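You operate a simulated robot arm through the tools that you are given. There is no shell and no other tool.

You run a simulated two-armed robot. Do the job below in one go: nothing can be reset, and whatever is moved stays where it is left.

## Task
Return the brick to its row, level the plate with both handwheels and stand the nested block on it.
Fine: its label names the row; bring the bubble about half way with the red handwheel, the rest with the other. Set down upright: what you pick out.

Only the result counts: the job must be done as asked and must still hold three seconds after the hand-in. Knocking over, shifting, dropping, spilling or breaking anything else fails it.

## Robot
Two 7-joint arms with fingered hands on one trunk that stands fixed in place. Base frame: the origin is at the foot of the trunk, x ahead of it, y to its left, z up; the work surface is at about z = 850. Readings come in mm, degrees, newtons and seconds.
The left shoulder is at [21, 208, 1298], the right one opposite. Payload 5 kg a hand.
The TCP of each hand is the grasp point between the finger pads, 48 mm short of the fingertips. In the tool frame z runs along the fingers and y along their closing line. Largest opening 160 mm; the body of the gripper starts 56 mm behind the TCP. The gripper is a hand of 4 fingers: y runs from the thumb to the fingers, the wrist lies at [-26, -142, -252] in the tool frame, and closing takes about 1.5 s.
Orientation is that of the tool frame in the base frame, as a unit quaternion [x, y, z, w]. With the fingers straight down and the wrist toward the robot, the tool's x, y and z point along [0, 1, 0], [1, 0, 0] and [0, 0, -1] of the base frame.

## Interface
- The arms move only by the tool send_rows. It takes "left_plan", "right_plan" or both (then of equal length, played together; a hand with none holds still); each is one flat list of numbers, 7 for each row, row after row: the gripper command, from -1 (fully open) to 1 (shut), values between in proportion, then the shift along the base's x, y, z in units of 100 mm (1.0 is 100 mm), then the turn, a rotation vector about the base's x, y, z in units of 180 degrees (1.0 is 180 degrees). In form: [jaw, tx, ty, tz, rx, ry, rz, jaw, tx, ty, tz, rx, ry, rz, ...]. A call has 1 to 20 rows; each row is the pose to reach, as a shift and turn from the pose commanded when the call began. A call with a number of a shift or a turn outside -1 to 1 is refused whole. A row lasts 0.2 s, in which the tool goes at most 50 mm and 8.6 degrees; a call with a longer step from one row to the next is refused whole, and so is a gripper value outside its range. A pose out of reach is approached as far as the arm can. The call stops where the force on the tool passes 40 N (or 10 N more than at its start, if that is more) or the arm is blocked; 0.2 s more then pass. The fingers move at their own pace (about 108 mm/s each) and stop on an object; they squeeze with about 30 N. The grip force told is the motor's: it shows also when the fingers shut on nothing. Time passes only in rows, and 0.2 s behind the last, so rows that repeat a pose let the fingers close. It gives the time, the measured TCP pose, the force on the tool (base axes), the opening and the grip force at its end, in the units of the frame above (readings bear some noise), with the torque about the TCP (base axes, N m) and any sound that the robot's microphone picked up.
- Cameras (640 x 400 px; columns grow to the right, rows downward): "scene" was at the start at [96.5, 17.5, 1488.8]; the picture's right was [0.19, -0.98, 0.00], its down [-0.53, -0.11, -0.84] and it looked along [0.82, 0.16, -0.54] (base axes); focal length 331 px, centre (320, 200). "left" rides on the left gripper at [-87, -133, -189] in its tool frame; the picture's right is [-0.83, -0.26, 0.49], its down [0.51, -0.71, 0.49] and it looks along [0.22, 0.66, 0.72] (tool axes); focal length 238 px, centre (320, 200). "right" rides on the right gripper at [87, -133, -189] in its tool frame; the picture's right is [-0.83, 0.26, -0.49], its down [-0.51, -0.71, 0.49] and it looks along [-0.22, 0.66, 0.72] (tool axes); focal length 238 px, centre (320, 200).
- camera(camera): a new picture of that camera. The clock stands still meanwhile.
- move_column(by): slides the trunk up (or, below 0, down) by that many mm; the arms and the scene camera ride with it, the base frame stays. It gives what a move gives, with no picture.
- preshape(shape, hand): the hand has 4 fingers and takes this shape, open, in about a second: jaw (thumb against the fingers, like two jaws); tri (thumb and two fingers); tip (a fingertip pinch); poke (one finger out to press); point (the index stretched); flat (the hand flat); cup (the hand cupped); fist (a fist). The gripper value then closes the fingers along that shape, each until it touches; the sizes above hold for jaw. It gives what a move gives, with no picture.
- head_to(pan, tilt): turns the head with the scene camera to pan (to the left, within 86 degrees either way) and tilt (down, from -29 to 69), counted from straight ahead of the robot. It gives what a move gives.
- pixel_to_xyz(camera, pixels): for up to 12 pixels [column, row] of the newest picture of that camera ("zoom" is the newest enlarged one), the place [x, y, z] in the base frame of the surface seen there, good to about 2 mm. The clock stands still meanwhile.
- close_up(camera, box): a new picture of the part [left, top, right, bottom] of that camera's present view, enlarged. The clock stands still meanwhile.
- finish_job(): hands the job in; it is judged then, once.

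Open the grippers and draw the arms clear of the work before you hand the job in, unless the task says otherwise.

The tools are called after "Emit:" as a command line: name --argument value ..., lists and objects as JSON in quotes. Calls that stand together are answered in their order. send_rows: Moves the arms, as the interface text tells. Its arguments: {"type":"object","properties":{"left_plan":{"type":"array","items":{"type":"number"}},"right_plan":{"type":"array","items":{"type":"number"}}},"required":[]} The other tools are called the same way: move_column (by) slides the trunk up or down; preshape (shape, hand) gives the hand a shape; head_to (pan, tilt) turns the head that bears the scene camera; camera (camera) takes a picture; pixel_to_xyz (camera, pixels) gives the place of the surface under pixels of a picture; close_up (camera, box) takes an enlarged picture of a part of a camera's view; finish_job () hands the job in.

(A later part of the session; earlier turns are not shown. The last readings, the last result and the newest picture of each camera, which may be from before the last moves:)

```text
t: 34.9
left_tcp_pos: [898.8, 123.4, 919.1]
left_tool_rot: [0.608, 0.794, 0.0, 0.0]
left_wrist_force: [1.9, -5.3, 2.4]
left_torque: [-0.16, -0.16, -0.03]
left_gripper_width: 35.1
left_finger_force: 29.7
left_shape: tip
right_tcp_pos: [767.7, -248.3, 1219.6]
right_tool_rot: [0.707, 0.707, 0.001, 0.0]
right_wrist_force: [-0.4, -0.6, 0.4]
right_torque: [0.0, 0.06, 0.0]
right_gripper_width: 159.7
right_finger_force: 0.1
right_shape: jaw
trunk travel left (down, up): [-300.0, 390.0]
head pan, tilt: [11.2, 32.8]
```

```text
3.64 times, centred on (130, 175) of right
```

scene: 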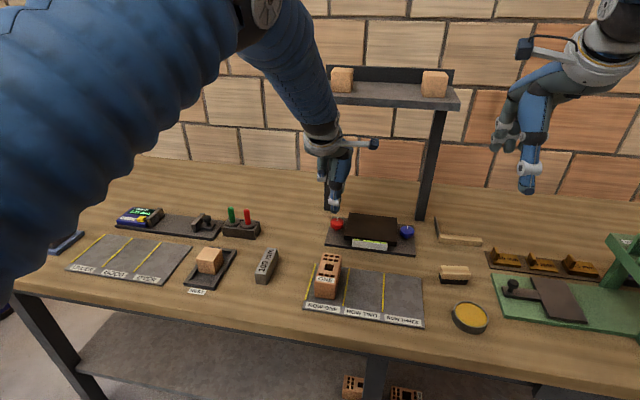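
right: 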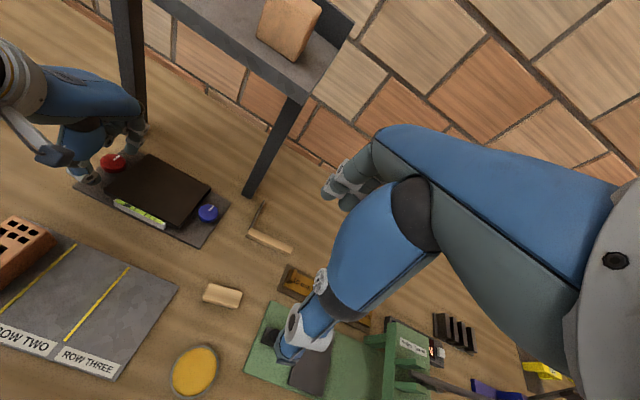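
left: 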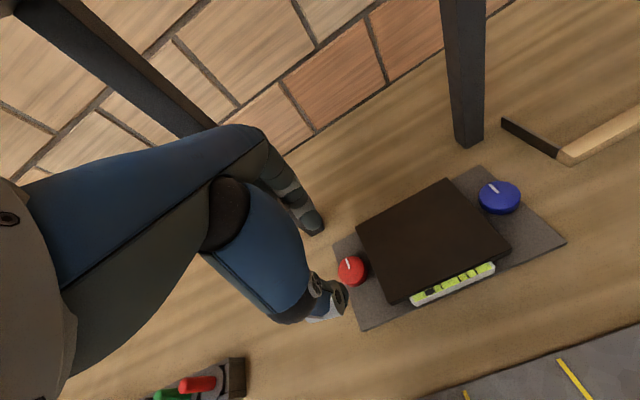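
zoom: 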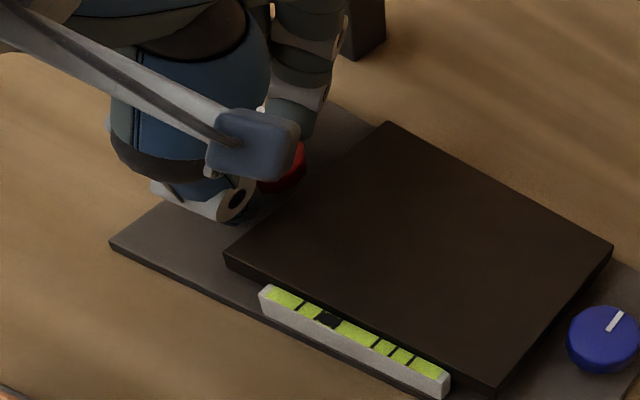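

The bubble stepped to −77 px: steps of about 26 px, so five steps in all from −129 to 0. I release gently, lift, and read where the pointer rests.

Emit:
send_rows --left_plan '[0.45, 0, 0, 0, 0, 0, 0, 0.4, 0, 0, 0, 0, 0, 0, 0.4, 0, 0, 0.1, 0, 0, 0, 0.4, 0, 0, 0.3, 0, 0, 0, 0.4, 0, 0, 0.5, 0, 0, -0.04, 0.3, 0, 0, 0.7, 0, 0, -0.08, 0.2, 0, 0, 0.81, 0, 0, -0.12, 0.2, 0, 0, 0.81, 0, 0, -0.16, 0.2, 0, 0, 0.81, 0, 0, -0.167]'

Emit:
close_up --camera "scene" --box '[348, 232, 392, 259]'

Emit:
close_up --camera "right" --box '[85, 140, 145, 180]'

Emit:
close_up --camera "left" --box '[310, 210, 410, 310]'

```text
t: 36.9
left_tcp_pos: [899.1, 123.7, 1000.8]
left_tool_rot: [0.794, 0.608, 0.0, 0.0]
left_wrist_force: [0.3, -1.0, 0.6]
left_torque: [0.06, -0.02, 0.02]
left_gripper_width: 63.5
left_finger_force: 0.0
left_shape: tip
right_tcp_pos: [766.7, -247.9, 1219.5]
right_tool_rot: [0.707, 0.707, 0.001, 0.001]
right_wrist_force: [-0.8, -0.2, 0.5]
right_torque: [0.05, -0.03, 0.01]
right_gripper_width: 159.7
right_finger_force: 0.1
right_shape: jaw
trunk travel left (down, up): [-300.0, 390.0]
head pan, tilt: [11.2, 32.8]
```

```text
14.55 times, centred on (370, 246) of scene
```

zoom: 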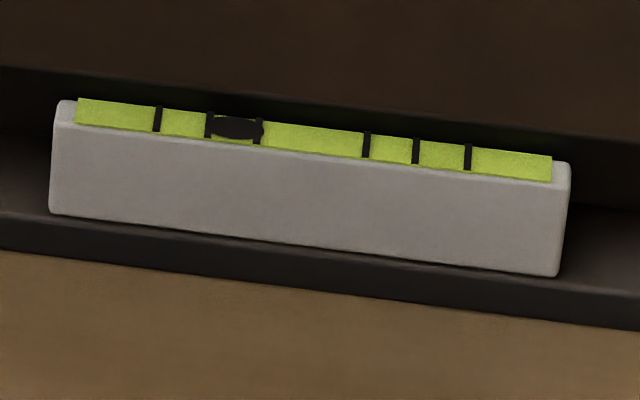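

```text
10.00 times, centred on (115, 160) of right
```

zoom: 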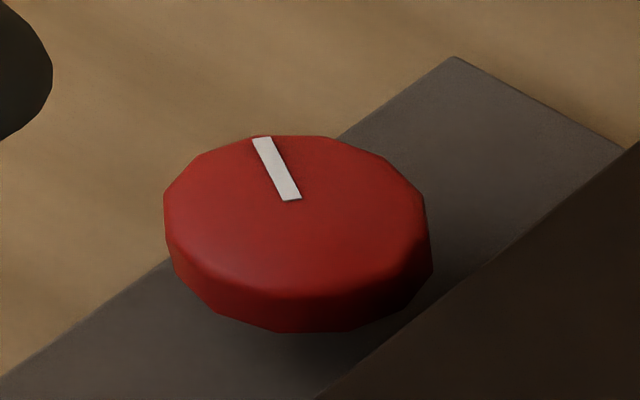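

```text
4.00 times, centred on (360, 260) of left
```

zoom: 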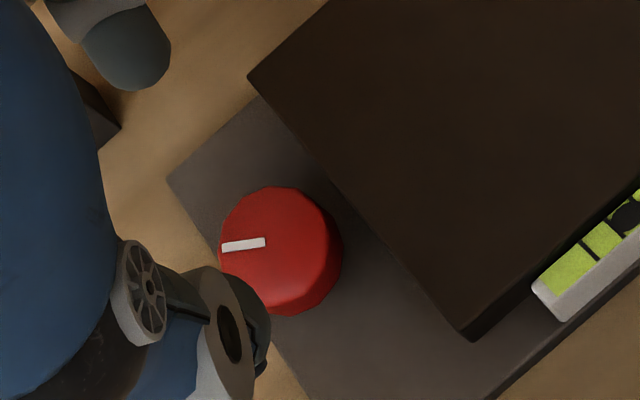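

Bubble holds at −76 px. I measure the pointer and also check that the fixture's base has not shifted.

Emit:
pixel_to_xyz --camera "zoom" --pixels '[[224, 246], [244, 244], [263, 242], [275, 190], [325, 220], [310, 300], [225, 270]]'

Emit:
close_up --camera "scene" --box '[310, 190, 430, 265]'

Emit:
pixel_to_xyz --camera "zoom" --pixels '[[120, 146], [552, 192], [82, 292], [558, 347], [232, 263], [408, 285], [185, 262], [460, 298], [100, 90], [590, 140]]'

```text
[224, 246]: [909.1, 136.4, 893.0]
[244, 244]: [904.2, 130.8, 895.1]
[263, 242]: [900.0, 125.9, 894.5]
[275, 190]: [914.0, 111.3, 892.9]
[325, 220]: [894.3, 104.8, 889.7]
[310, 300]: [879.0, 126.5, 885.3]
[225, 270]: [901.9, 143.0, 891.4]
```

```text
5.33 times, centred on (370, 228) of scene
```

zoom: 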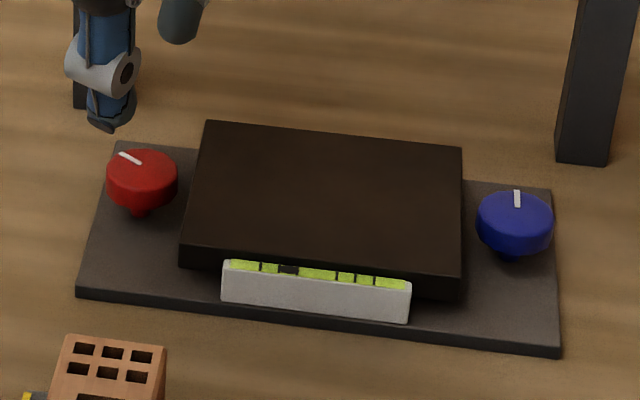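

```text
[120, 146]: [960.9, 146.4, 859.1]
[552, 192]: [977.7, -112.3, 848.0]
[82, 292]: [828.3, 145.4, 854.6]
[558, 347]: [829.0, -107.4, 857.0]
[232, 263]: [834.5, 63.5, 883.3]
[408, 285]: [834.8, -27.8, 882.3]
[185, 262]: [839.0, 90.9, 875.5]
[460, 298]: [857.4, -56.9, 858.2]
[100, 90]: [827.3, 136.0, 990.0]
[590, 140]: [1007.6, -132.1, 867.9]
```

The pointer rests at about 49° — two detent clicks of about 24.5°, 26 px each, 40 % of the way. The rest (about three clicks) is for blue with the right hand: I shape it to a fingertip pinch and draw the left hand aside while the right approaches.

Emit:
preshape --shape "tip" --hand "right"

Emit:
send_rows --left_plan '[0.2, -0.25, 0.25, 0.1, 0, 0, 0, 0.2, -0.5, 0.5, 0.2, 0, 0, 0, 0.2, -0.75, 0.75, 0.3, 0, 0, 0, 0.2, -1.0, 1.0, 0.4, 0, 0, 0]' --right_plan '[0.2, 0.08, 0.0, -0.2, 0, 0, 0, 0.2, 0.15, 0.1, -0.4, 0, 0, 0, 0.2, 0.22, 0.25, -0.6, 0, 0, 0, 0.2, 0.3, 0.45, -0.8, 0, 0, 0]'

Emit:
send_rows --left_plan '[0.2, -0.2, 0.25, 0.1, 0, 0, 0, 0.2, -0.4, 0.5, 0.1, 0, 0, 0, 0.2, -0.6, 0.75, 0.2, 0, 0, 0, 0.2, -0.8, 1.0, 0.2, 0, 0, 0]' --right_plan '[0.2, 0.12, 0.15, -0.17, 0, 0, 0, 0.2, 0.24, 0.3, -0.35, 0, 0, 0, 0.2, 0.36, 0.45, -0.52, 0, 0, 0, 0.2, 0.5, 0.6, -0.7, 0, 0, 0]'

Emit:
send_rows --right_plan '[0.2, 0.12, 0.15, -0.16, 0, 0, 0, 0.2, 0.25, 0.3, -0.32, 0, 0, 0, 0.2, 0.38, 0.45, -0.48, 0, 0, 0, 0.2, 0.51, 0.6, -0.63, 0, 0, 0, 0.2, 0.51, 0.6, -0.63, 0, 0, 0]'

Emit:
camera --camera "scene"

Emit:
camera --camera "right"

Emit:
camera --camera "left"

```text
t: 37.8
left_tcp_pos: [899.0, 124.2, 998.7]
left_tool_rot: [0.793, 0.61, 0.0, 0.0]
left_wrist_force: [-0.7, 0.0, 0.4]
left_torque: [0.03, 0.02, -0.02]
left_gripper_width: 63.4
left_finger_force: 0.0
left_shape: tip
right_tcp_pos: [769.0, -248.7, 1218.7]
right_tool_rot: [0.707, 0.707, 0.0, 0.0]
right_wrist_force: [-0.1, -0.8, -0.1]
right_torque: [0.02, -0.02, 0.0]
right_gripper_width: 159.7
right_finger_force: 0.2
right_shape: tip
trunk travel left (down, up): [-300.0, 390.0]
head pan, tilt: [11.2, 32.8]
```

```text
t: 38.8
left_tcp_pos: [798.6, 223.8, 1039.5]
left_tool_rot: [0.793, 0.609, 0.0, 0.0]
left_wrist_force: [0.3, -0.7, -0.3]
left_torque: [-0.08, -0.03, -0.02]
left_gripper_width: 63.8
left_finger_force: 0.0
left_shape: tip
right_tcp_pos: [798.2, -202.0, 1140.2]
right_tool_rot: [0.707, 0.707, 0.0, 0.001]
right_wrist_force: [0.7, 0.8, 2.4]
right_torque: [-0.1, 0.05, 0.02]
right_gripper_width: 64.9
right_finger_force: 0.0
right_shape: tip
trunk travel left (down, up): [-300.0, 390.0]
head pan, tilt: [11.2, 32.8]
```

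```text
t: 39.8
left_tcp_pos: [719.5, 325.6, 1058.6]
left_tool_rot: [0.793, 0.609, 0.0, 0.0]
left_wrist_force: [0.7, 0.3, -1.2]
left_torque: [-0.09, 0.05, -0.01]
left_gripper_width: 64.0
left_finger_force: 0.1
left_shape: tip
right_tcp_pos: [849.6, -140.2, 1069.6]
right_tool_rot: [0.707, 0.707, 0.0, 0.001]
right_wrist_force: [1.6, 1.5, 0.8]
right_torque: [-0.12, 0.15, -0.02]
right_gripper_width: 64.7
right_finger_force: 0.0
right_shape: tip
trunk travel left (down, up): [-300.0, 390.0]
head pan, tilt: [11.2, 32.8]
```

```text
t: 41.0
left_tcp_pos: [718.5, 323.9, 1060.5]
left_tool_rot: [0.793, 0.609, 0.0, 0.0]
left_wrist_force: [-0.5, -0.8, 0.8]
left_torque: [0.08, -0.04, -0.01]
left_gripper_width: 63.8
left_finger_force: 0.0
left_shape: tip
right_tcp_pos: [899.0, -83.0, 1007.3]
right_tool_rot: [0.707, 0.708, 0.0, 0.0]
right_wrist_force: [-0.7, -0.6, 0.6]
right_torque: [0.02, -0.07, -0.02]
right_gripper_width: 64.9
right_finger_force: 0.1
right_shape: tip
trunk travel left (down, up): [-300.0, 390.0]
head pan, tilt: [11.2, 32.8]
```

```text
taken
```

scene: 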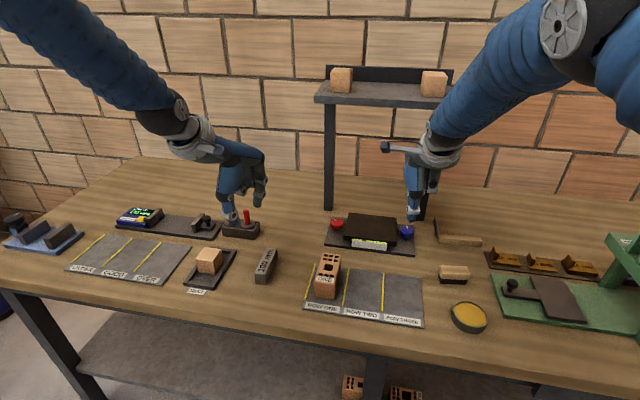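

```text
taken
```

right: 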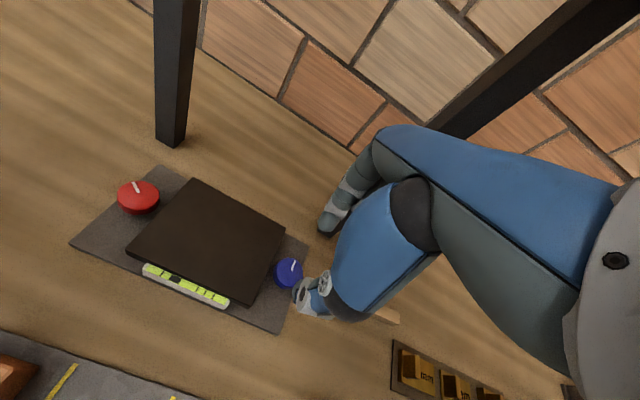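

```text
taken
```

left: 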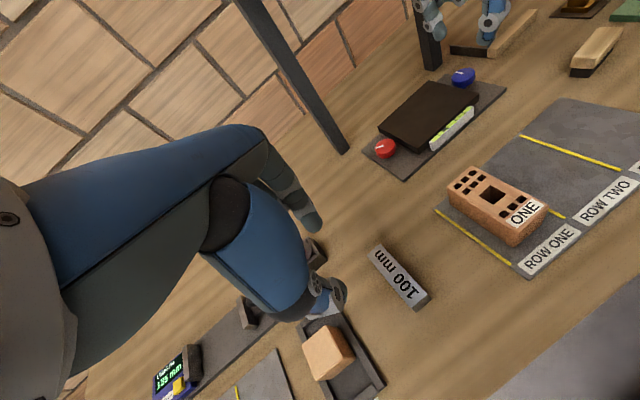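

The right hand is above the blue wheel at (899, −83). Raising the right side likely needs the opposite sense (clockwise), so I pre-turn the hand to yaw +20°, lower to z about 919 and pinch.

Emit:
send_rows --right_plan '[0.2, 0, 0, 0, 0, 0, 0.04, 0.2, 0, 0, -0.1, 0, 0, 0.08, 0.2, 0, 0, -0.3, 0, 0, 0.111, 0.2, 0, 0, -0.55, 0, 0, 0.111, 0.2, 0, 0, -0.75, 0, 0, 0.111, 0.2, 0, 0, -0.8, 0, 0, 0.111, 0.2, 0, 0, -0.8, 0, 0, 0.111]'

Emit:
close_up --camera "right" --box '[180, 190, 420, 370]'

Emit:
close_up --camera "scene" --box '[340, 160, 460, 260]'

Emit:
close_up --camera "left" --box '[400, 0, 560, 120]'

```text
t: 42.6
left_tcp_pos: [719.5, 323.5, 1060.1]
left_tool_rot: [0.793, 0.61, 0.0, 0.0]
left_wrist_force: [0.9, 0.1, 0.2]
left_torque: [0.04, 0.05, -0.01]
left_gripper_width: 63.9
left_finger_force: 0.1
left_shape: tip
right_tcp_pos: [898.9, -82.6, 926.8]
right_tool_rot: [0.574, 0.819, 0.0, 0.001]
right_wrist_force: [-0.4, 0.1, -0.2]
right_torque: [0.0, 0.0, 0.05]
right_gripper_width: 65.2
right_finger_force: 0.0
right_shape: tip
trunk travel left (down, up): [-300.0, 390.0]
head pan, tilt: [11.2, 32.8]
```

```text
2.22 times, centred on (300, 280) of right
```

zoom: 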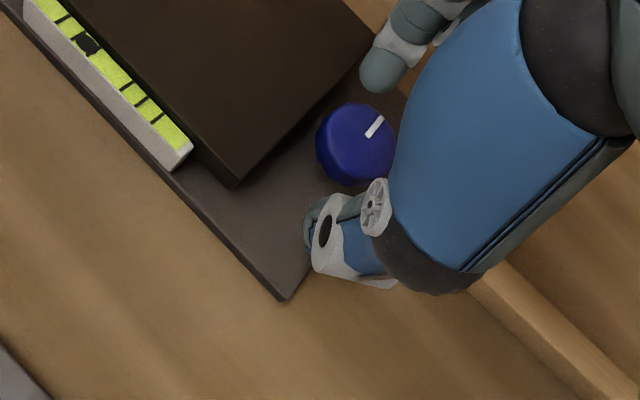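

```text
4.00 times, centred on (400, 210) of scene
```

zoom: 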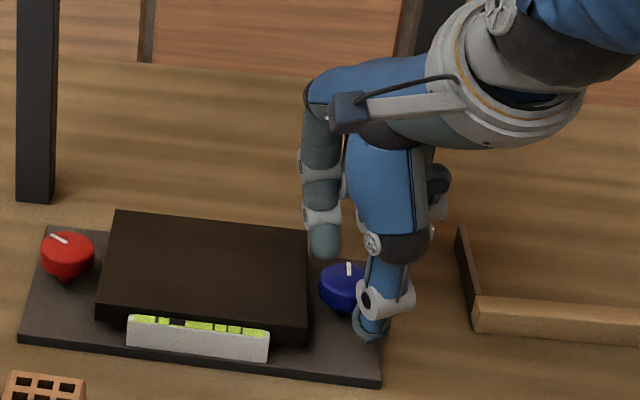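

```text
3.33 times, centred on (480, 60) of left
```

zoom: 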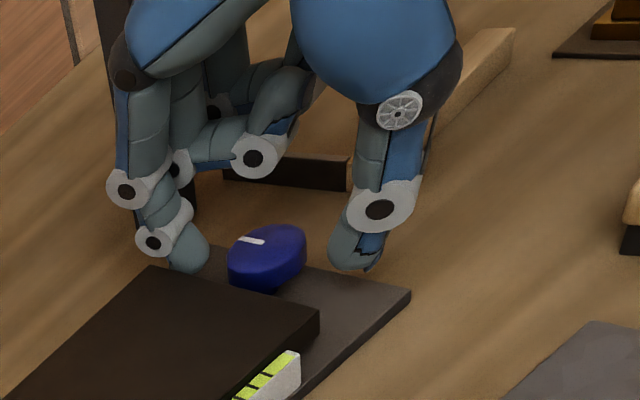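

Fingers straddle the blue wheel, clear of the plate. I lower 7 mm more and close the pinch.

Emit:
send_rows --right_plan '[0.2, 0, 0, -0.035, 0, 0, 0, 0.2, 0, 0, -0.07, 0, 0, 0, 0.6, 0, 0, -0.07, 0, 0, 0, 1, 0, 0, -0.07, 0, 0, 0, 1, 0, 0, -0.07, 0, 0, 0, 1, 0, 0, -0.07, 0, 0, 0, 1, 0, 0, -0.07, 0, 0, 0]'

Emit:
close_up --camera "left" --box '[400, 0, 560, 120]'

Emit:
close_up --camera "right" --box '[250, 200, 370, 320]'

Emit:
close_up --camera "scene" --box '[348, 232, 392, 259]'

```text
t: 44.2
left_tcp_pos: [718.5, 324.2, 1059.5]
left_tool_rot: [0.793, 0.609, 0.0, 0.0]
left_wrist_force: [-0.9, 0.0, 1.0]
left_torque: [0.0, 0.02, -0.03]
left_gripper_width: 63.7
left_finger_force: 0.0
left_shape: tip
right_tcp_pos: [898.3, -83.2, 919.9]
right_tool_rot: [0.574, 0.819, 0.0, 0.0]
right_wrist_force: [1.5, 0.6, -2.6]
right_torque: [0.05, -0.09, -0.02]
right_gripper_width: 34.0
right_finger_force: 30.0
right_shape: tip
trunk travel left (down, up): [-300.0, 390.0]
head pan, tilt: [11.2, 32.8]
```

```text
3.33 times, centred on (480, 60) of left
```

zoom: 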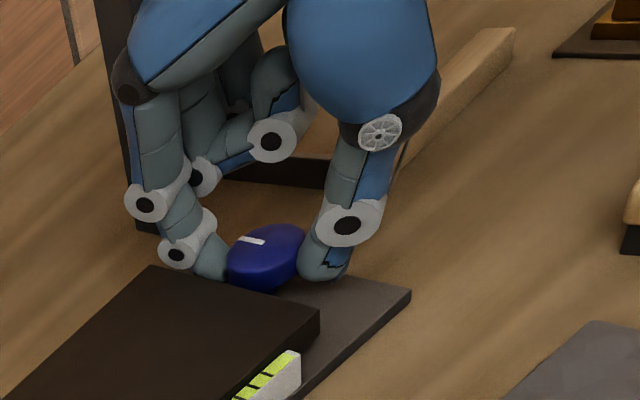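

```text
3.33 times, centred on (310, 260) of right
```

zoom: 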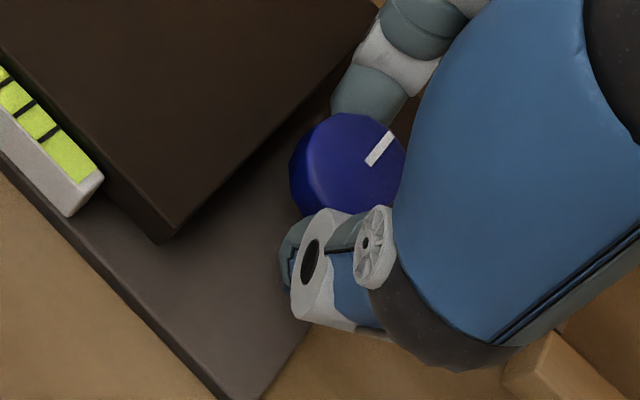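

```text
14.55 times, centred on (370, 246) of scene
```

zoom: 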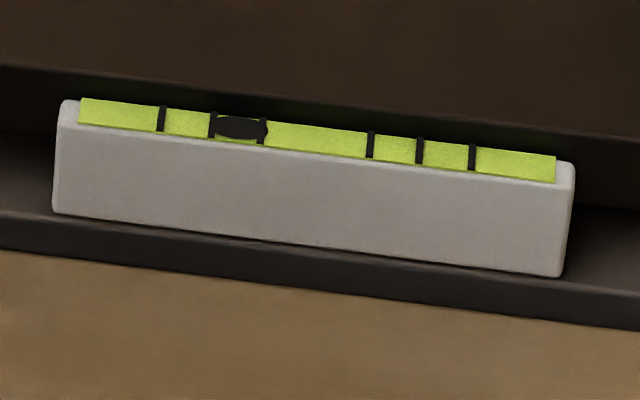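

Blue is gripped. I turn it −25° (clockwise) and look at the bubble.

Emit:
send_rows --right_plan '[1, 0, 0, 0, 0, 0, -0.025, 1, 0, 0, 0, 0, 0, -0.055, 1, 0, 0, 0, 0, 0, -0.085, 1, 0, 0, 0, 0, 0, -0.115, 1, 0, 0, 0, 0, 0, -0.139, 1, 0, 0, 0, 0, 0, -0.139]'

Emit:
close_up --camera "scene" --box '[348, 232, 392, 259]'

Emit:
close_up --camera "right" --box '[250, 200, 370, 320]'

Emit:
close_up --camera "left" --box '[400, 0, 560, 120]'

```text
t: 45.6
left_tcp_pos: [719.4, 324.6, 1060.0]
left_tool_rot: [0.792, 0.61, 0.0, 0.0]
left_wrist_force: [0.5, 0.3, 0.6]
left_torque: [0.04, 0.02, -0.01]
left_gripper_width: 63.9
left_finger_force: 0.0
left_shape: tip
right_tcp_pos: [898.6, -83.7, 919.2]
right_tool_rot: [0.738, 0.675, 0.0, 0.0]
right_wrist_force: [1.9, 3.4, -3.3]
right_torque: [0.13, -0.11, -0.02]
right_gripper_width: 33.8
right_finger_force: 30.3
right_shape: tip
trunk travel left (down, up): [-300.0, 390.0]
head pan, tilt: [11.2, 32.8]
```

```text
14.55 times, centred on (370, 246) of scene
```

zoom: 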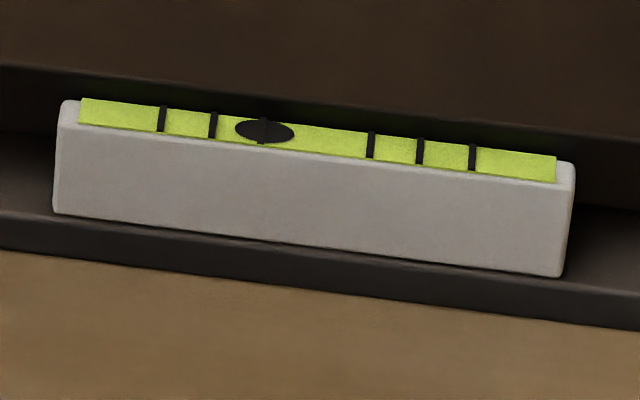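

```text
3.33 times, centred on (310, 260) of right
```

zoom: 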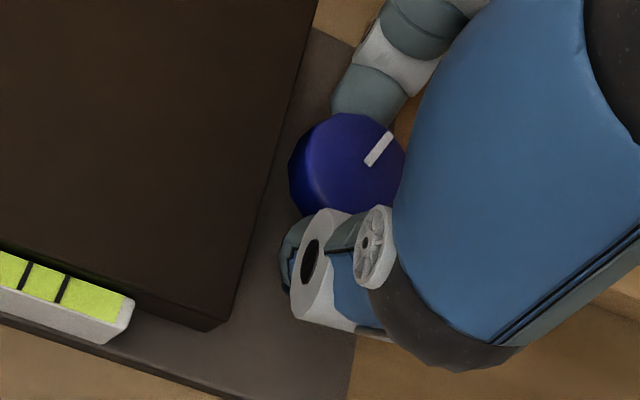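

```text
3.33 times, centred on (480, 60) of left
```

zoom: 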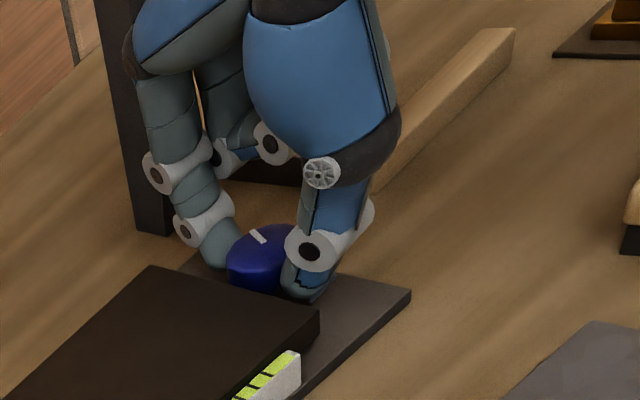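

Clockwise is right: bubble now at −53 px. I turn a further −24° (to yaw −29°) for the next click.

Emit:
send_rows --right_plan '[1, 0, 0, 0, 0, 0, -0.025, 1, 0, 0, 0, 0, 0, -0.055, 1, 0, 0, 0, 0, 0, -0.085, 1, 0, 0, 0, 0, 0, -0.115, 1, 0, 0, 0, 0, 0, -0.135, 1, 0, 0, 0, 0, 0, -0.135]'

Emit:
close_up --camera "scene" --box '[348, 232, 392, 259]'

Emit:
close_up --camera "left" --box '[400, 0, 560, 120]'

Emit:
close_up --camera "right" --box '[250, 200, 370, 320]'

```text
t: 47.0
left_tcp_pos: [719.5, 324.0, 1058.7]
left_tool_rot: [0.793, 0.61, 0.0, -0.001]
left_wrist_force: [-0.1, -0.7, -0.3]
left_torque: [-0.03, 0.02, 0.02]
left_gripper_width: 64.2
left_finger_force: 0.0
left_shape: tip
right_tcp_pos: [899.1, -82.2, 919.4]
right_tool_rot: [0.863, 0.505, 0.0, 0.0]
right_wrist_force: [4.4, 4.8, -3.2]
right_torque: [0.19, -0.24, 0.32]
right_gripper_width: 33.8
right_finger_force: 29.8
right_shape: tip
trunk travel left (down, up): [-300.0, 390.0]
head pan, tilt: [11.2, 32.8]
```

```text
14.55 times, centred on (370, 246) of scene
```

zoom: 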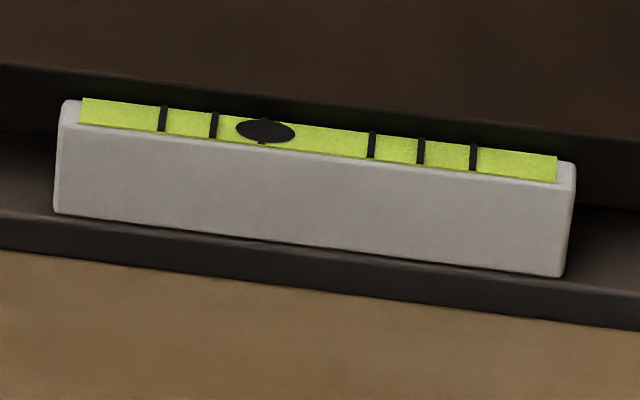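

```text
3.33 times, centred on (480, 60) of left
```

zoom: 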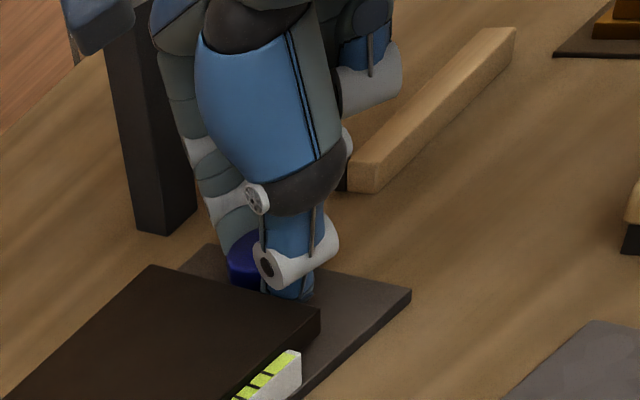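

```text
3.33 times, centred on (310, 260) of right
```

zoom: 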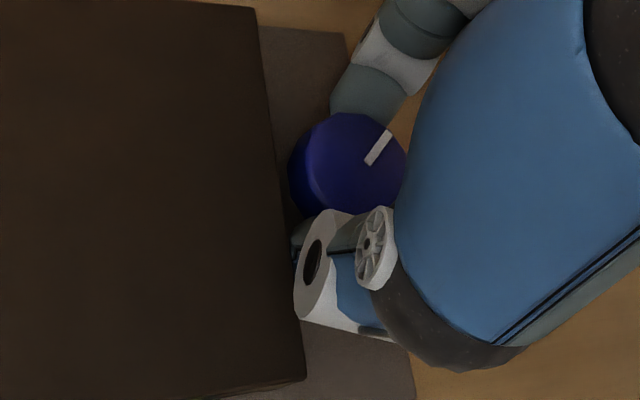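

The bubble did not step, and the 0.32 Nm torque suggests the thumb touches the plate's edge at yaw −29°; the fixture seems to count in 30° steps (turns at 15°, 45°, 75°). I back off to yaw −21°, ease open, lift and read the blue pointer.

Emit:
send_rows --right_plan '[1, 0, 0, 0, 0, 0, 0.02, 1, 0, 0, 0, 0, 0, 0.04, 1, 0, 0, 0, 0, 0, 0.045, 0.5, 0, 0, 0, 0, 0, 0.045, 0.45, 0, 0, 0, 0, 0, 0.045, 0.45, 0, 0, 0.1, 0, 0, 0.045, 0.45, 0, 0, 0.3, 0, 0, 0.045, 0.45, 0, 0, 0.5, 0, 0, 0.08, 0.3, 0, 0, 0.7, 0, 0, 0.12, 0.2, 0, 0, 0.8, 0, 0, 0.16, 0.2, 0, 0, 0.8, 0, 0, 0.2, 0.2, 0, 0, 0.8, 0, 0, 0.24, 0.2, 0, 0, 0.8, 0, 0, 0.274, 0.2, 0, 0, 0.8, 0, 0, 0.274]'

Emit:
close_up --camera "scene" --box '[348, 232, 392, 259]'

Emit:
close_up --camera "scene" --box '[310, 190, 430, 265]'

Emit:
close_up --camera "right" --box '[230, 210, 330, 310]'

```text
t: 50.0
left_tcp_pos: [719.2, 323.6, 1060.4]
left_tool_rot: [0.793, 0.609, 0.001, 0.0]
left_wrist_force: [0.1, 0.5, -1.0]
left_torque: [-0.06, 0.01, 0.01]
left_gripper_width: 63.9
left_finger_force: 0.1
left_shape: tip
right_tcp_pos: [898.4, -82.4, 1001.3]
right_tool_rot: [0.573, 0.82, 0.0, 0.0]
right_wrist_force: [0.5, 0.3, -0.2]
right_torque: [-0.08, -0.03, -0.01]
right_gripper_width: 63.5
right_finger_force: 0.1
right_shape: tip
trunk travel left (down, up): [-300.0, 390.0]
head pan, tilt: [11.2, 32.8]
```

```text
14.55 times, centred on (370, 246) of scene
```

zoom: 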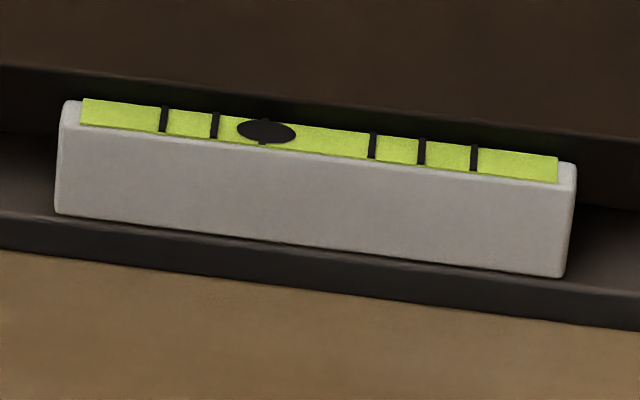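

```text
5.33 times, centred on (370, 228) of scene
```

zoom: 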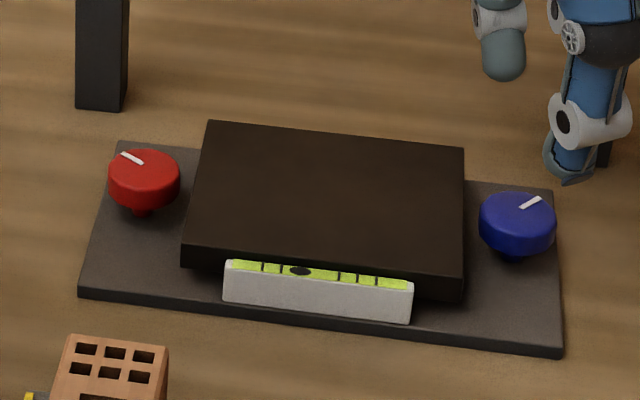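

```text
4.00 times, centred on (280, 260) of right
```

zoom: 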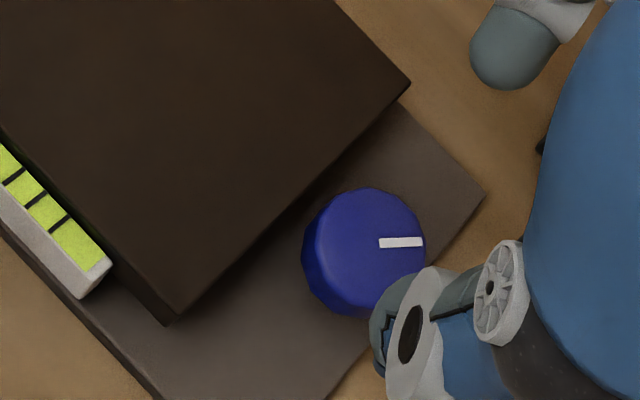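

Emit:
pixel_to_xyz --camera "zoom" --pixels '[[422, 242], [401, 243], [381, 243], [390, 195], [320, 215], [425, 260], [335, 290]]'

Emit:
close_up --camera "scene" --box '[395, 215, 425, 240]'

Emit:
close_up --camera "left" --box '[440, 60, 490, 100]'

```text
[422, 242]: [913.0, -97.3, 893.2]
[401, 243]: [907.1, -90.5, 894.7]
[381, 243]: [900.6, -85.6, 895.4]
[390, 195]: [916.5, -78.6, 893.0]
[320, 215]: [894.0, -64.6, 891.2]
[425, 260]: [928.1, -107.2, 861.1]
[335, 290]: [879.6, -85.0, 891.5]
```

```text
16.00 times, centred on (410, 228) of scene
```

zoom: 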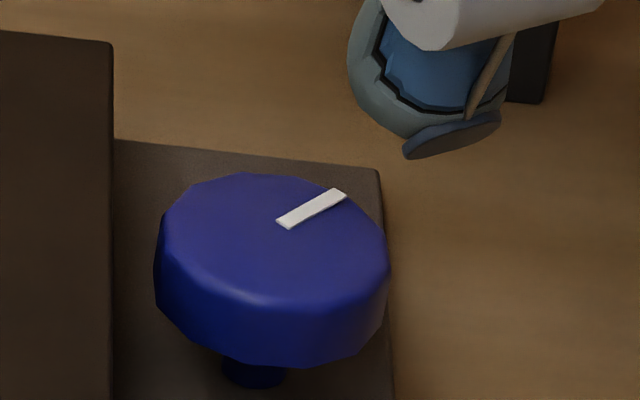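

```text
10.00 times, centred on (465, 80) of left
```

zoom: 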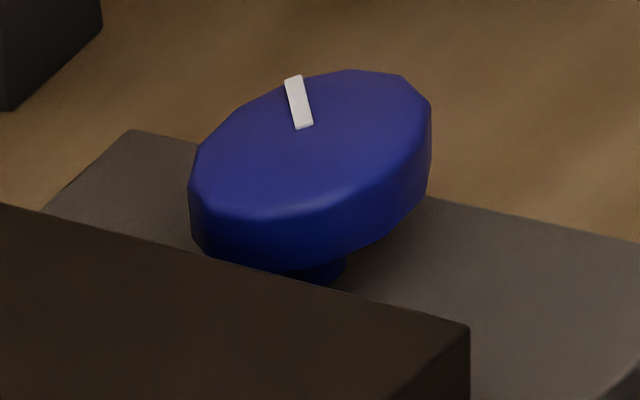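

Blue pointer reads about −42°. I zoom on the red pointer the same way for a better reading.

Emit:
close_up --camera "scene" --box '[325, 210, 355, 235]'

Emit:
close_up --camera "left" --box '[365, 130, 415, 170]'

Emit:
pixel_to_xyz --camera "zoom" --pixels '[[320, 200]]'

Emit:
close_up --camera "right" --box '[60, 100, 220, 220]'

```text
16.00 times, centred on (340, 222) of scene
```

zoom: 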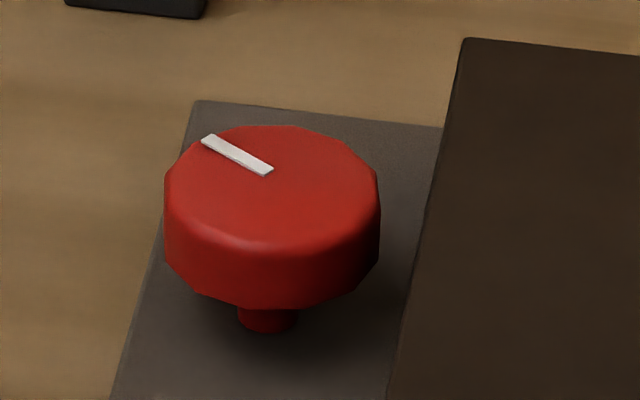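

```text
10.00 times, centred on (390, 150) of left
```

zoom: 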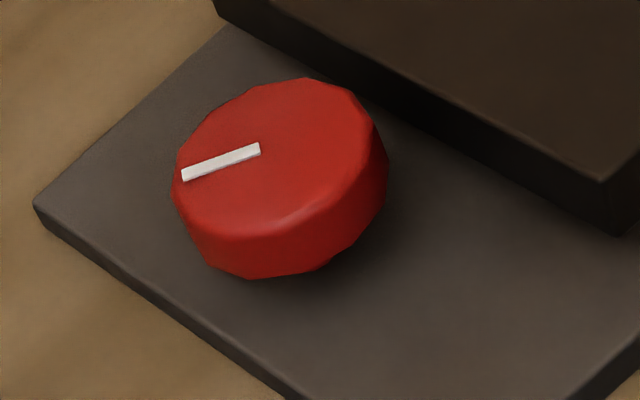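

```text
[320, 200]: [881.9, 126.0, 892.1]
```

```text
3.33 times, centred on (140, 160) of right
```

zoom: 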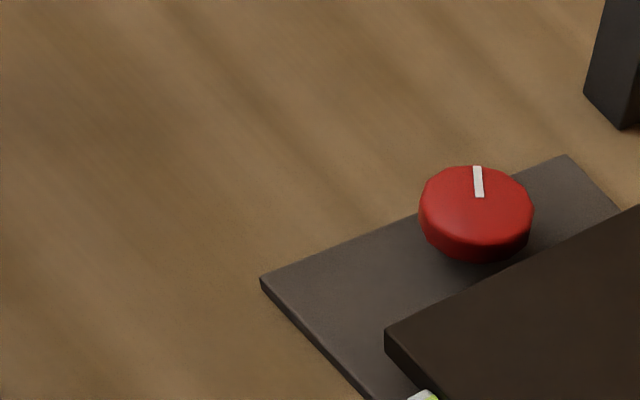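

Red rests at about 55°, blue at about −42°; steps trip later than I took them. I regrip blue at yaw +20° and turn it further, watching the bubble in stages.

Emit:
send_rows --right_plan '[0.2, 0, 0, -0.25, 0, 0, 0, 0.2, 0, 0, -0.5, 0, 0, 0, 0.2, 0, 0, -0.7, 0, 0, 0, 0.2, 0, 0, -0.8, 0, 0, 0, 0.6, 0, 0, -0.8, 0, 0, 0, 1, 0, 0, -0.8, 0, 0, 0, 1, 0, 0, -0.8, 0, 0, 0, 1, 0, 0, -0.8, 0, 0, 0, 1, 0, 0, -0.8, 0, 0, 0, 1, 0, 0, -0.8, 0, 0, -0.025, 1, 0, 0, -0.8, 0, 0, -0.05, 1, 0, 0, -0.8, 0, 0, -0.07, 1, 0, 0, -0.8, 0, 0, -0.07]'

Emit:
close_up --camera "scene" --box '[348, 232, 392, 259]'

Emit:
close_up --camera "right" --box '[250, 200, 370, 320]'

```text
t: 52.8
left_tcp_pos: [718.9, 322.7, 1059.7]
left_tool_rot: [0.793, 0.61, 0.0, 0.0]
left_wrist_force: [-0.6, 0.5, 0.0]
left_torque: [-0.02, -0.01, 0.02]
left_gripper_width: 63.8
left_finger_force: 0.1
left_shape: tip
right_tcp_pos: [899.2, -82.7, 918.5]
right_tool_rot: [0.661, 0.751, 0.0, -0.001]
right_wrist_force: [0.6, 1.9, -4.4]
right_torque: [0.11, -0.08, 0.01]
right_gripper_width: 33.3
right_finger_force: 30.3
right_shape: tip
trunk travel left (down, up): [-300.0, 390.0]
head pan, tilt: [11.2, 32.8]
```

```text
14.55 times, centred on (370, 246) of scene
```

zoom: 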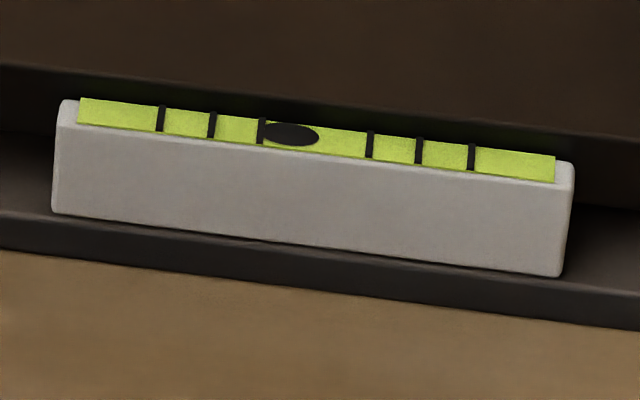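

```text
3.33 times, centred on (310, 260) of right
```

zoom: 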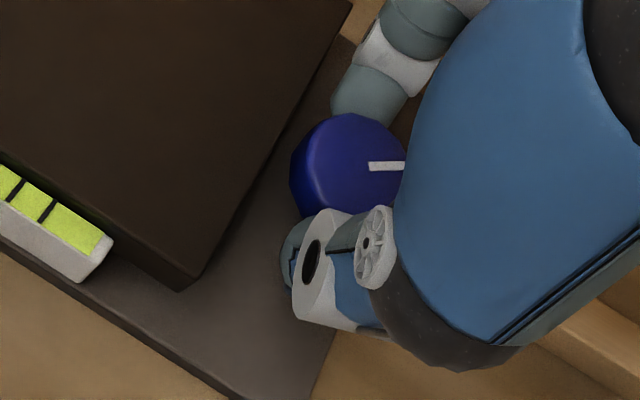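

Bubble at −25 px with blue near −55°. I turn 17° more and look.

Emit:
send_rows --right_plan '[1, 0, 0, 0, 0, 0, -0.025, 1, 0, 0, 0, 0, 0, -0.05, 1, 0, 0, 0, 0, 0, -0.075, 1, 0, 0, 0, 0, 0, -0.095, 1, 0, 0, 0, 0, 0, -0.095]'

Emit:
close_up --camera "scene" --box '[348, 232, 392, 259]'

Emit:
close_up --camera "right" --box '[250, 200, 370, 320]'

```text
t: 54.0
left_tcp_pos: [719.5, 323.5, 1060.2]
left_tool_rot: [0.793, 0.61, 0.0, 0.0]
left_wrist_force: [-0.4, 0.4, -0.8]
left_torque: [-0.02, 0.0, -0.04]
left_gripper_width: 63.9
left_finger_force: 0.1
left_shape: tip
right_tcp_pos: [898.9, -82.8, 919.2]
right_tool_rot: [0.765, 0.644, 0.0, 0.0]
right_wrist_force: [3.5, 3.9, -2.8]
right_torque: [0.12, -0.19, 0.0]
right_gripper_width: 33.1
right_finger_force: 30.0
right_shape: tip
trunk travel left (down, up): [-300.0, 390.0]
head pan, tilt: [11.2, 32.8]
```

```text
14.55 times, centred on (370, 246) of scene
```

zoom: 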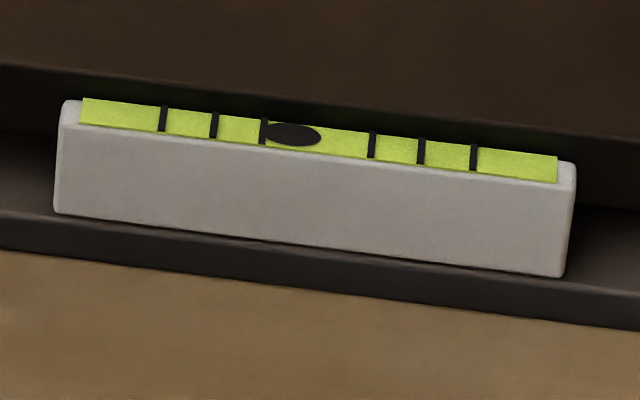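

```text
3.33 times, centred on (310, 260) of right
```

zoom: 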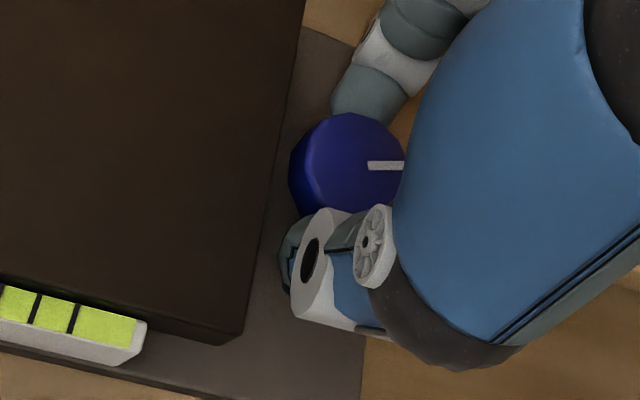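

Still −25 px with blue near −72°. I turn 9° more.

Emit:
send_rows --right_plan '[1, 0, 0, 0, 0, 0, -0.025, 1, 0, 0, 0, 0, 0, -0.05, 1, 0, 0, 0, 0, 0, -0.05]'

Emit:
close_up --camera "scene" --box '[348, 232, 392, 259]'

```text
t: 54.8
left_tcp_pos: [720.0, 323.9, 1060.5]
left_tool_rot: [0.794, 0.608, 0.0, 0.0]
left_wrist_force: [0.1, 0.4, 0.6]
left_torque: [0.01, -0.02, 0.0]
left_gripper_width: 63.8
left_finger_force: 0.1
left_shape: tip
right_tcp_pos: [899.6, -82.7, 919.3]
right_tool_rot: [0.813, 0.582, 0.0, 0.001]
right_wrist_force: [4.5, 3.7, -2.7]
right_torque: [0.12, -0.19, 0.03]
right_gripper_width: 33.2
right_finger_force: 30.4
right_shape: tip
trunk travel left (down, up): [-300.0, 390.0]
head pan, tilt: [11.2, 32.8]
```

```text
14.55 times, centred on (370, 246) of scene
```

zoom: 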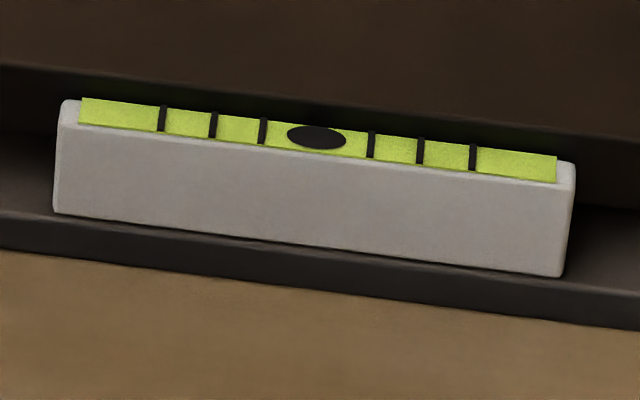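

The bubble is centred (316 vs. tick centre 317) with blue near −81°. To sit in the middle of the step I want red near 60° and blue near −90°; I open slightly and check first that all holds when released.

Emit:
send_rows --right_plan '[0.5, 0, 0, 0, 0, 0, 0, 0.45, 0, 0, 0, 0, 0, 0, 0.45, 0, 0, 0.1, 0, 0, 0, 0.45, 0, 0, 0.3, 0, 0, 0, 0.3, 0, 0, 0.5, 0, 0, 0.035, 0.2, 0, 0, 0.65, 0, 0, 0.07, 0.2, 0, 0, 0.75, 0, 0, 0.105, 0.2, 0, 0, 0.75, 0, 0, 0.133, 0.2, 0, 0, 0.75, 0, 0, 0.133]'

Emit:
close_up --camera "scene" --box '[348, 232, 392, 259]'

Emit:
close_up --camera "right" --box '[230, 210, 330, 310]'

Emit:
close_up --camera "scene" --box '[395, 215, 425, 240]'

```text
t: 56.8
left_tcp_pos: [718.3, 324.4, 1059.4]
left_tool_rot: [0.793, 0.61, 0.001, 0.0]
left_wrist_force: [-0.2, 0.4, 0.1]
left_torque: [-0.02, -0.04, 0.0]
left_gripper_width: 64.1
left_finger_force: 0.0
left_shape: tip
right_tcp_pos: [897.2, -81.8, 992.3]
right_tool_rot: [0.674, 0.738, 0.0, 0.0]
right_wrist_force: [0.4, -0.4, -0.7]
right_torque: [0.0, 0.03, -0.01]
right_gripper_width: 63.6
right_finger_force: 0.1
right_shape: tip
trunk travel left (down, up): [-300.0, 390.0]
head pan, tilt: [11.2, 32.8]
```

```text
14.55 times, centred on (370, 246) of scene
```

zoom: 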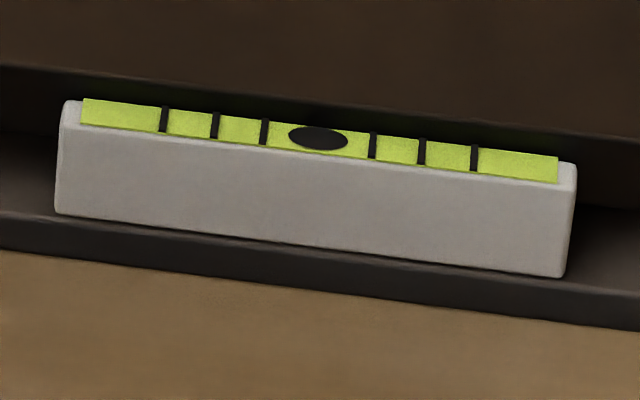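

```text
4.00 times, centred on (280, 260) of right
```

zoom: 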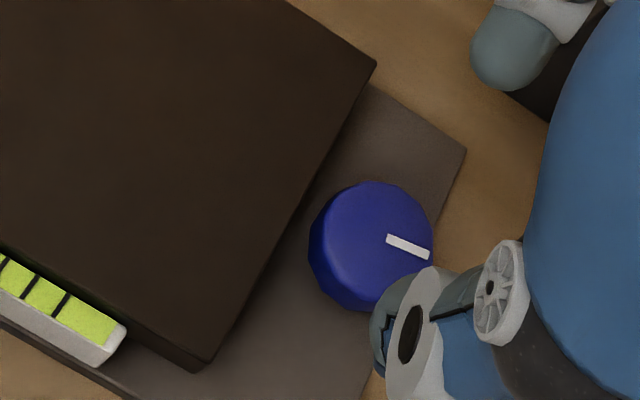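

```text
16.00 times, centred on (410, 228) of scene
```

zoom: 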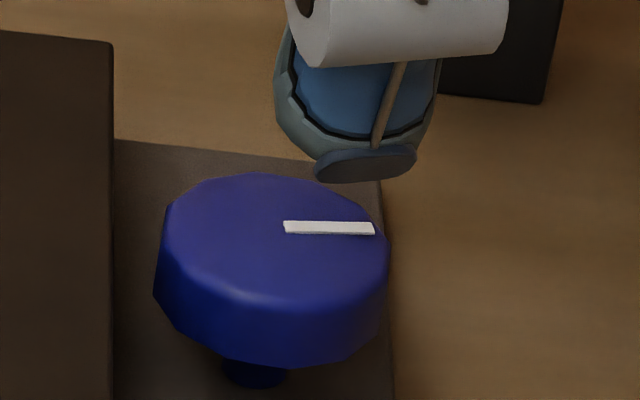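

Released, the bubble stays exactly centred (318 vs. 318). I regrip blue near yaw +5° and turn it 11° further to sit in the middle of the step, then let go.

Emit:
send_rows --right_plan '[0.2, 0, 0, -0.25, 0, 0, 0, 0.2, 0, 0, -0.5, 0, 0, 0, 0.2, 0, 0, -0.68, 0, 0, 0, 0.2, 0, 0, -0.75, 0, 0, 0, 0.6, 0, 0, -0.75, 0, 0, 0, 1, 0, 0, -0.75, 0, 0, 0, 1, 0, 0, -0.75, 0, 0, 0, 1, 0, 0, -0.75, 0, 0, 0, 1, 0, 0, -0.75, 0, 0, 0, 1, 0, 0, -0.75, 0, 0, -0.02, 1, 0, 0, -0.75, 0, 0, -0.042, 1, 0, 0, -0.75, 0, 0, -0.061, 1, 0, 0, -0.75, 0, 0, -0.061]'

Emit:
close_up --camera "scene" --box '[348, 232, 392, 259]'

Emit:
send_rows --right_plan '[0.5, 0, 0, 0, 0, 0, 0, 0.4, 0, 0, 0, 0, 0, 0, 0.4, 0, 0, 0.1, 0, 0, 0, 0.4, 0, 0, 0.3, 0, 0, 0, 0.3, 0, 0, 0.5, 0, 0, 0, 0.2, 0, 0, 0.75, 0, 0, 0, 0.2, 0, 0, 0.75, 0, 0, 0]'

Emit:
close_up --camera "scene" --box '[348, 232, 392, 259]'

Emit:
close_up --camera "scene" --box '[395, 215, 425, 240]'

Emit:
camera --camera "right"

```text
t: 59.6
left_tcp_pos: [719.1, 323.2, 1060.5]
left_tool_rot: [0.793, 0.61, 0.001, 0.0]
left_wrist_force: [-0.1, 0.1, 0.2]
left_torque: [0.02, -0.03, -0.01]
left_gripper_width: 64.0
left_finger_force: 0.0
left_shape: tip
right_tcp_pos: [898.2, -82.6, 919.3]
right_tool_rot: [0.742, 0.67, 0.0, 0.0]
right_wrist_force: [3.8, 1.6, -1.6]
right_torque: [0.07, -0.23, 0.04]
right_gripper_width: 33.6
right_finger_force: 30.5
right_shape: tip
trunk travel left (down, up): [-300.0, 390.0]
head pan, tilt: [11.2, 32.8]
```

```text
14.55 times, centred on (370, 246) of scene
```

zoom: 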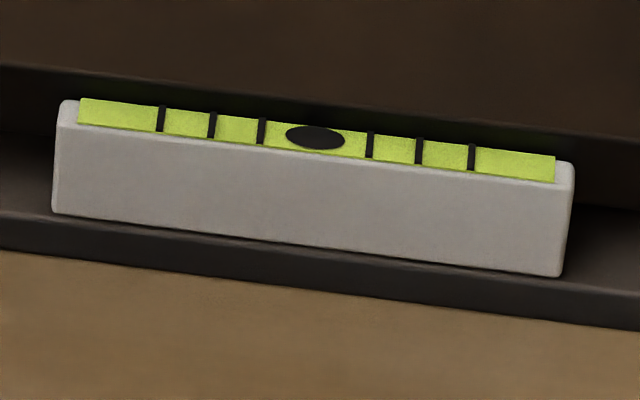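

```text
t: 61.2
left_tcp_pos: [719.7, 322.5, 1059.6]
left_tool_rot: [0.793, 0.609, -0.001, -0.001]
left_wrist_force: [1.0, 0.7, -1.1]
left_torque: [-0.02, 0.06, -0.03]
left_gripper_width: 63.9
left_finger_force: 0.1
left_shape: tip
right_tcp_pos: [900.0, -83.1, 993.2]
right_tool_rot: [0.742, 0.67, 0.0, -0.001]
right_wrist_force: [0.5, -0.6, -0.3]
right_torque: [0.01, 0.0, 0.01]
right_gripper_width: 63.7
right_finger_force: 0.1
right_shape: tip
trunk travel left (down, up): [-300.0, 390.0]
head pan, tilt: [11.2, 32.8]
```

```text
14.55 times, centred on (370, 246) of scene
```

zoom: 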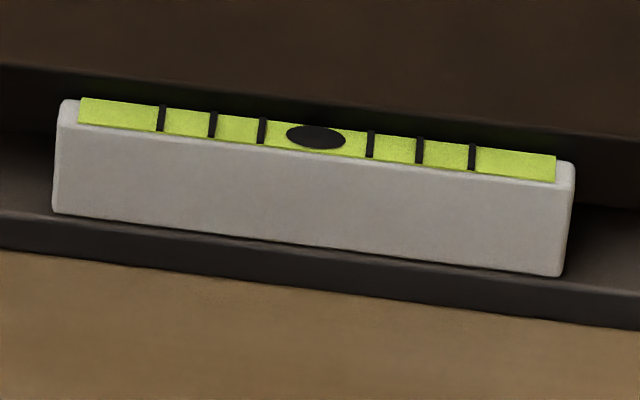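

```text
16.00 times, centred on (410, 228) of scene
```

zoom: 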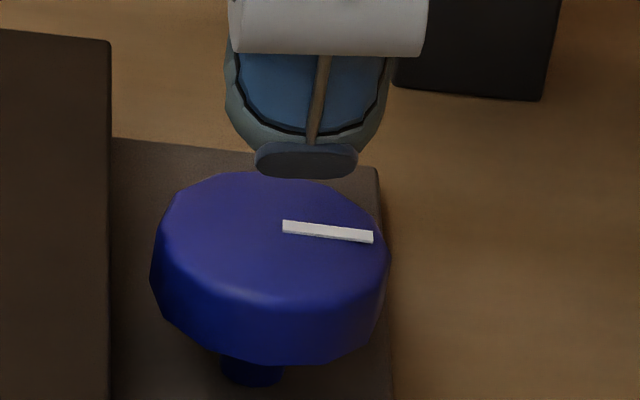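

```text
taken
```

right: 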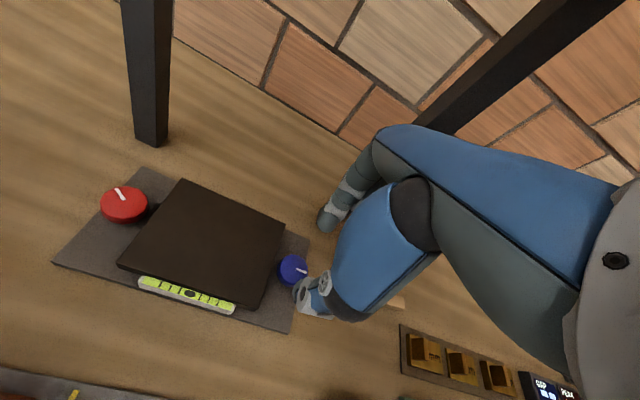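

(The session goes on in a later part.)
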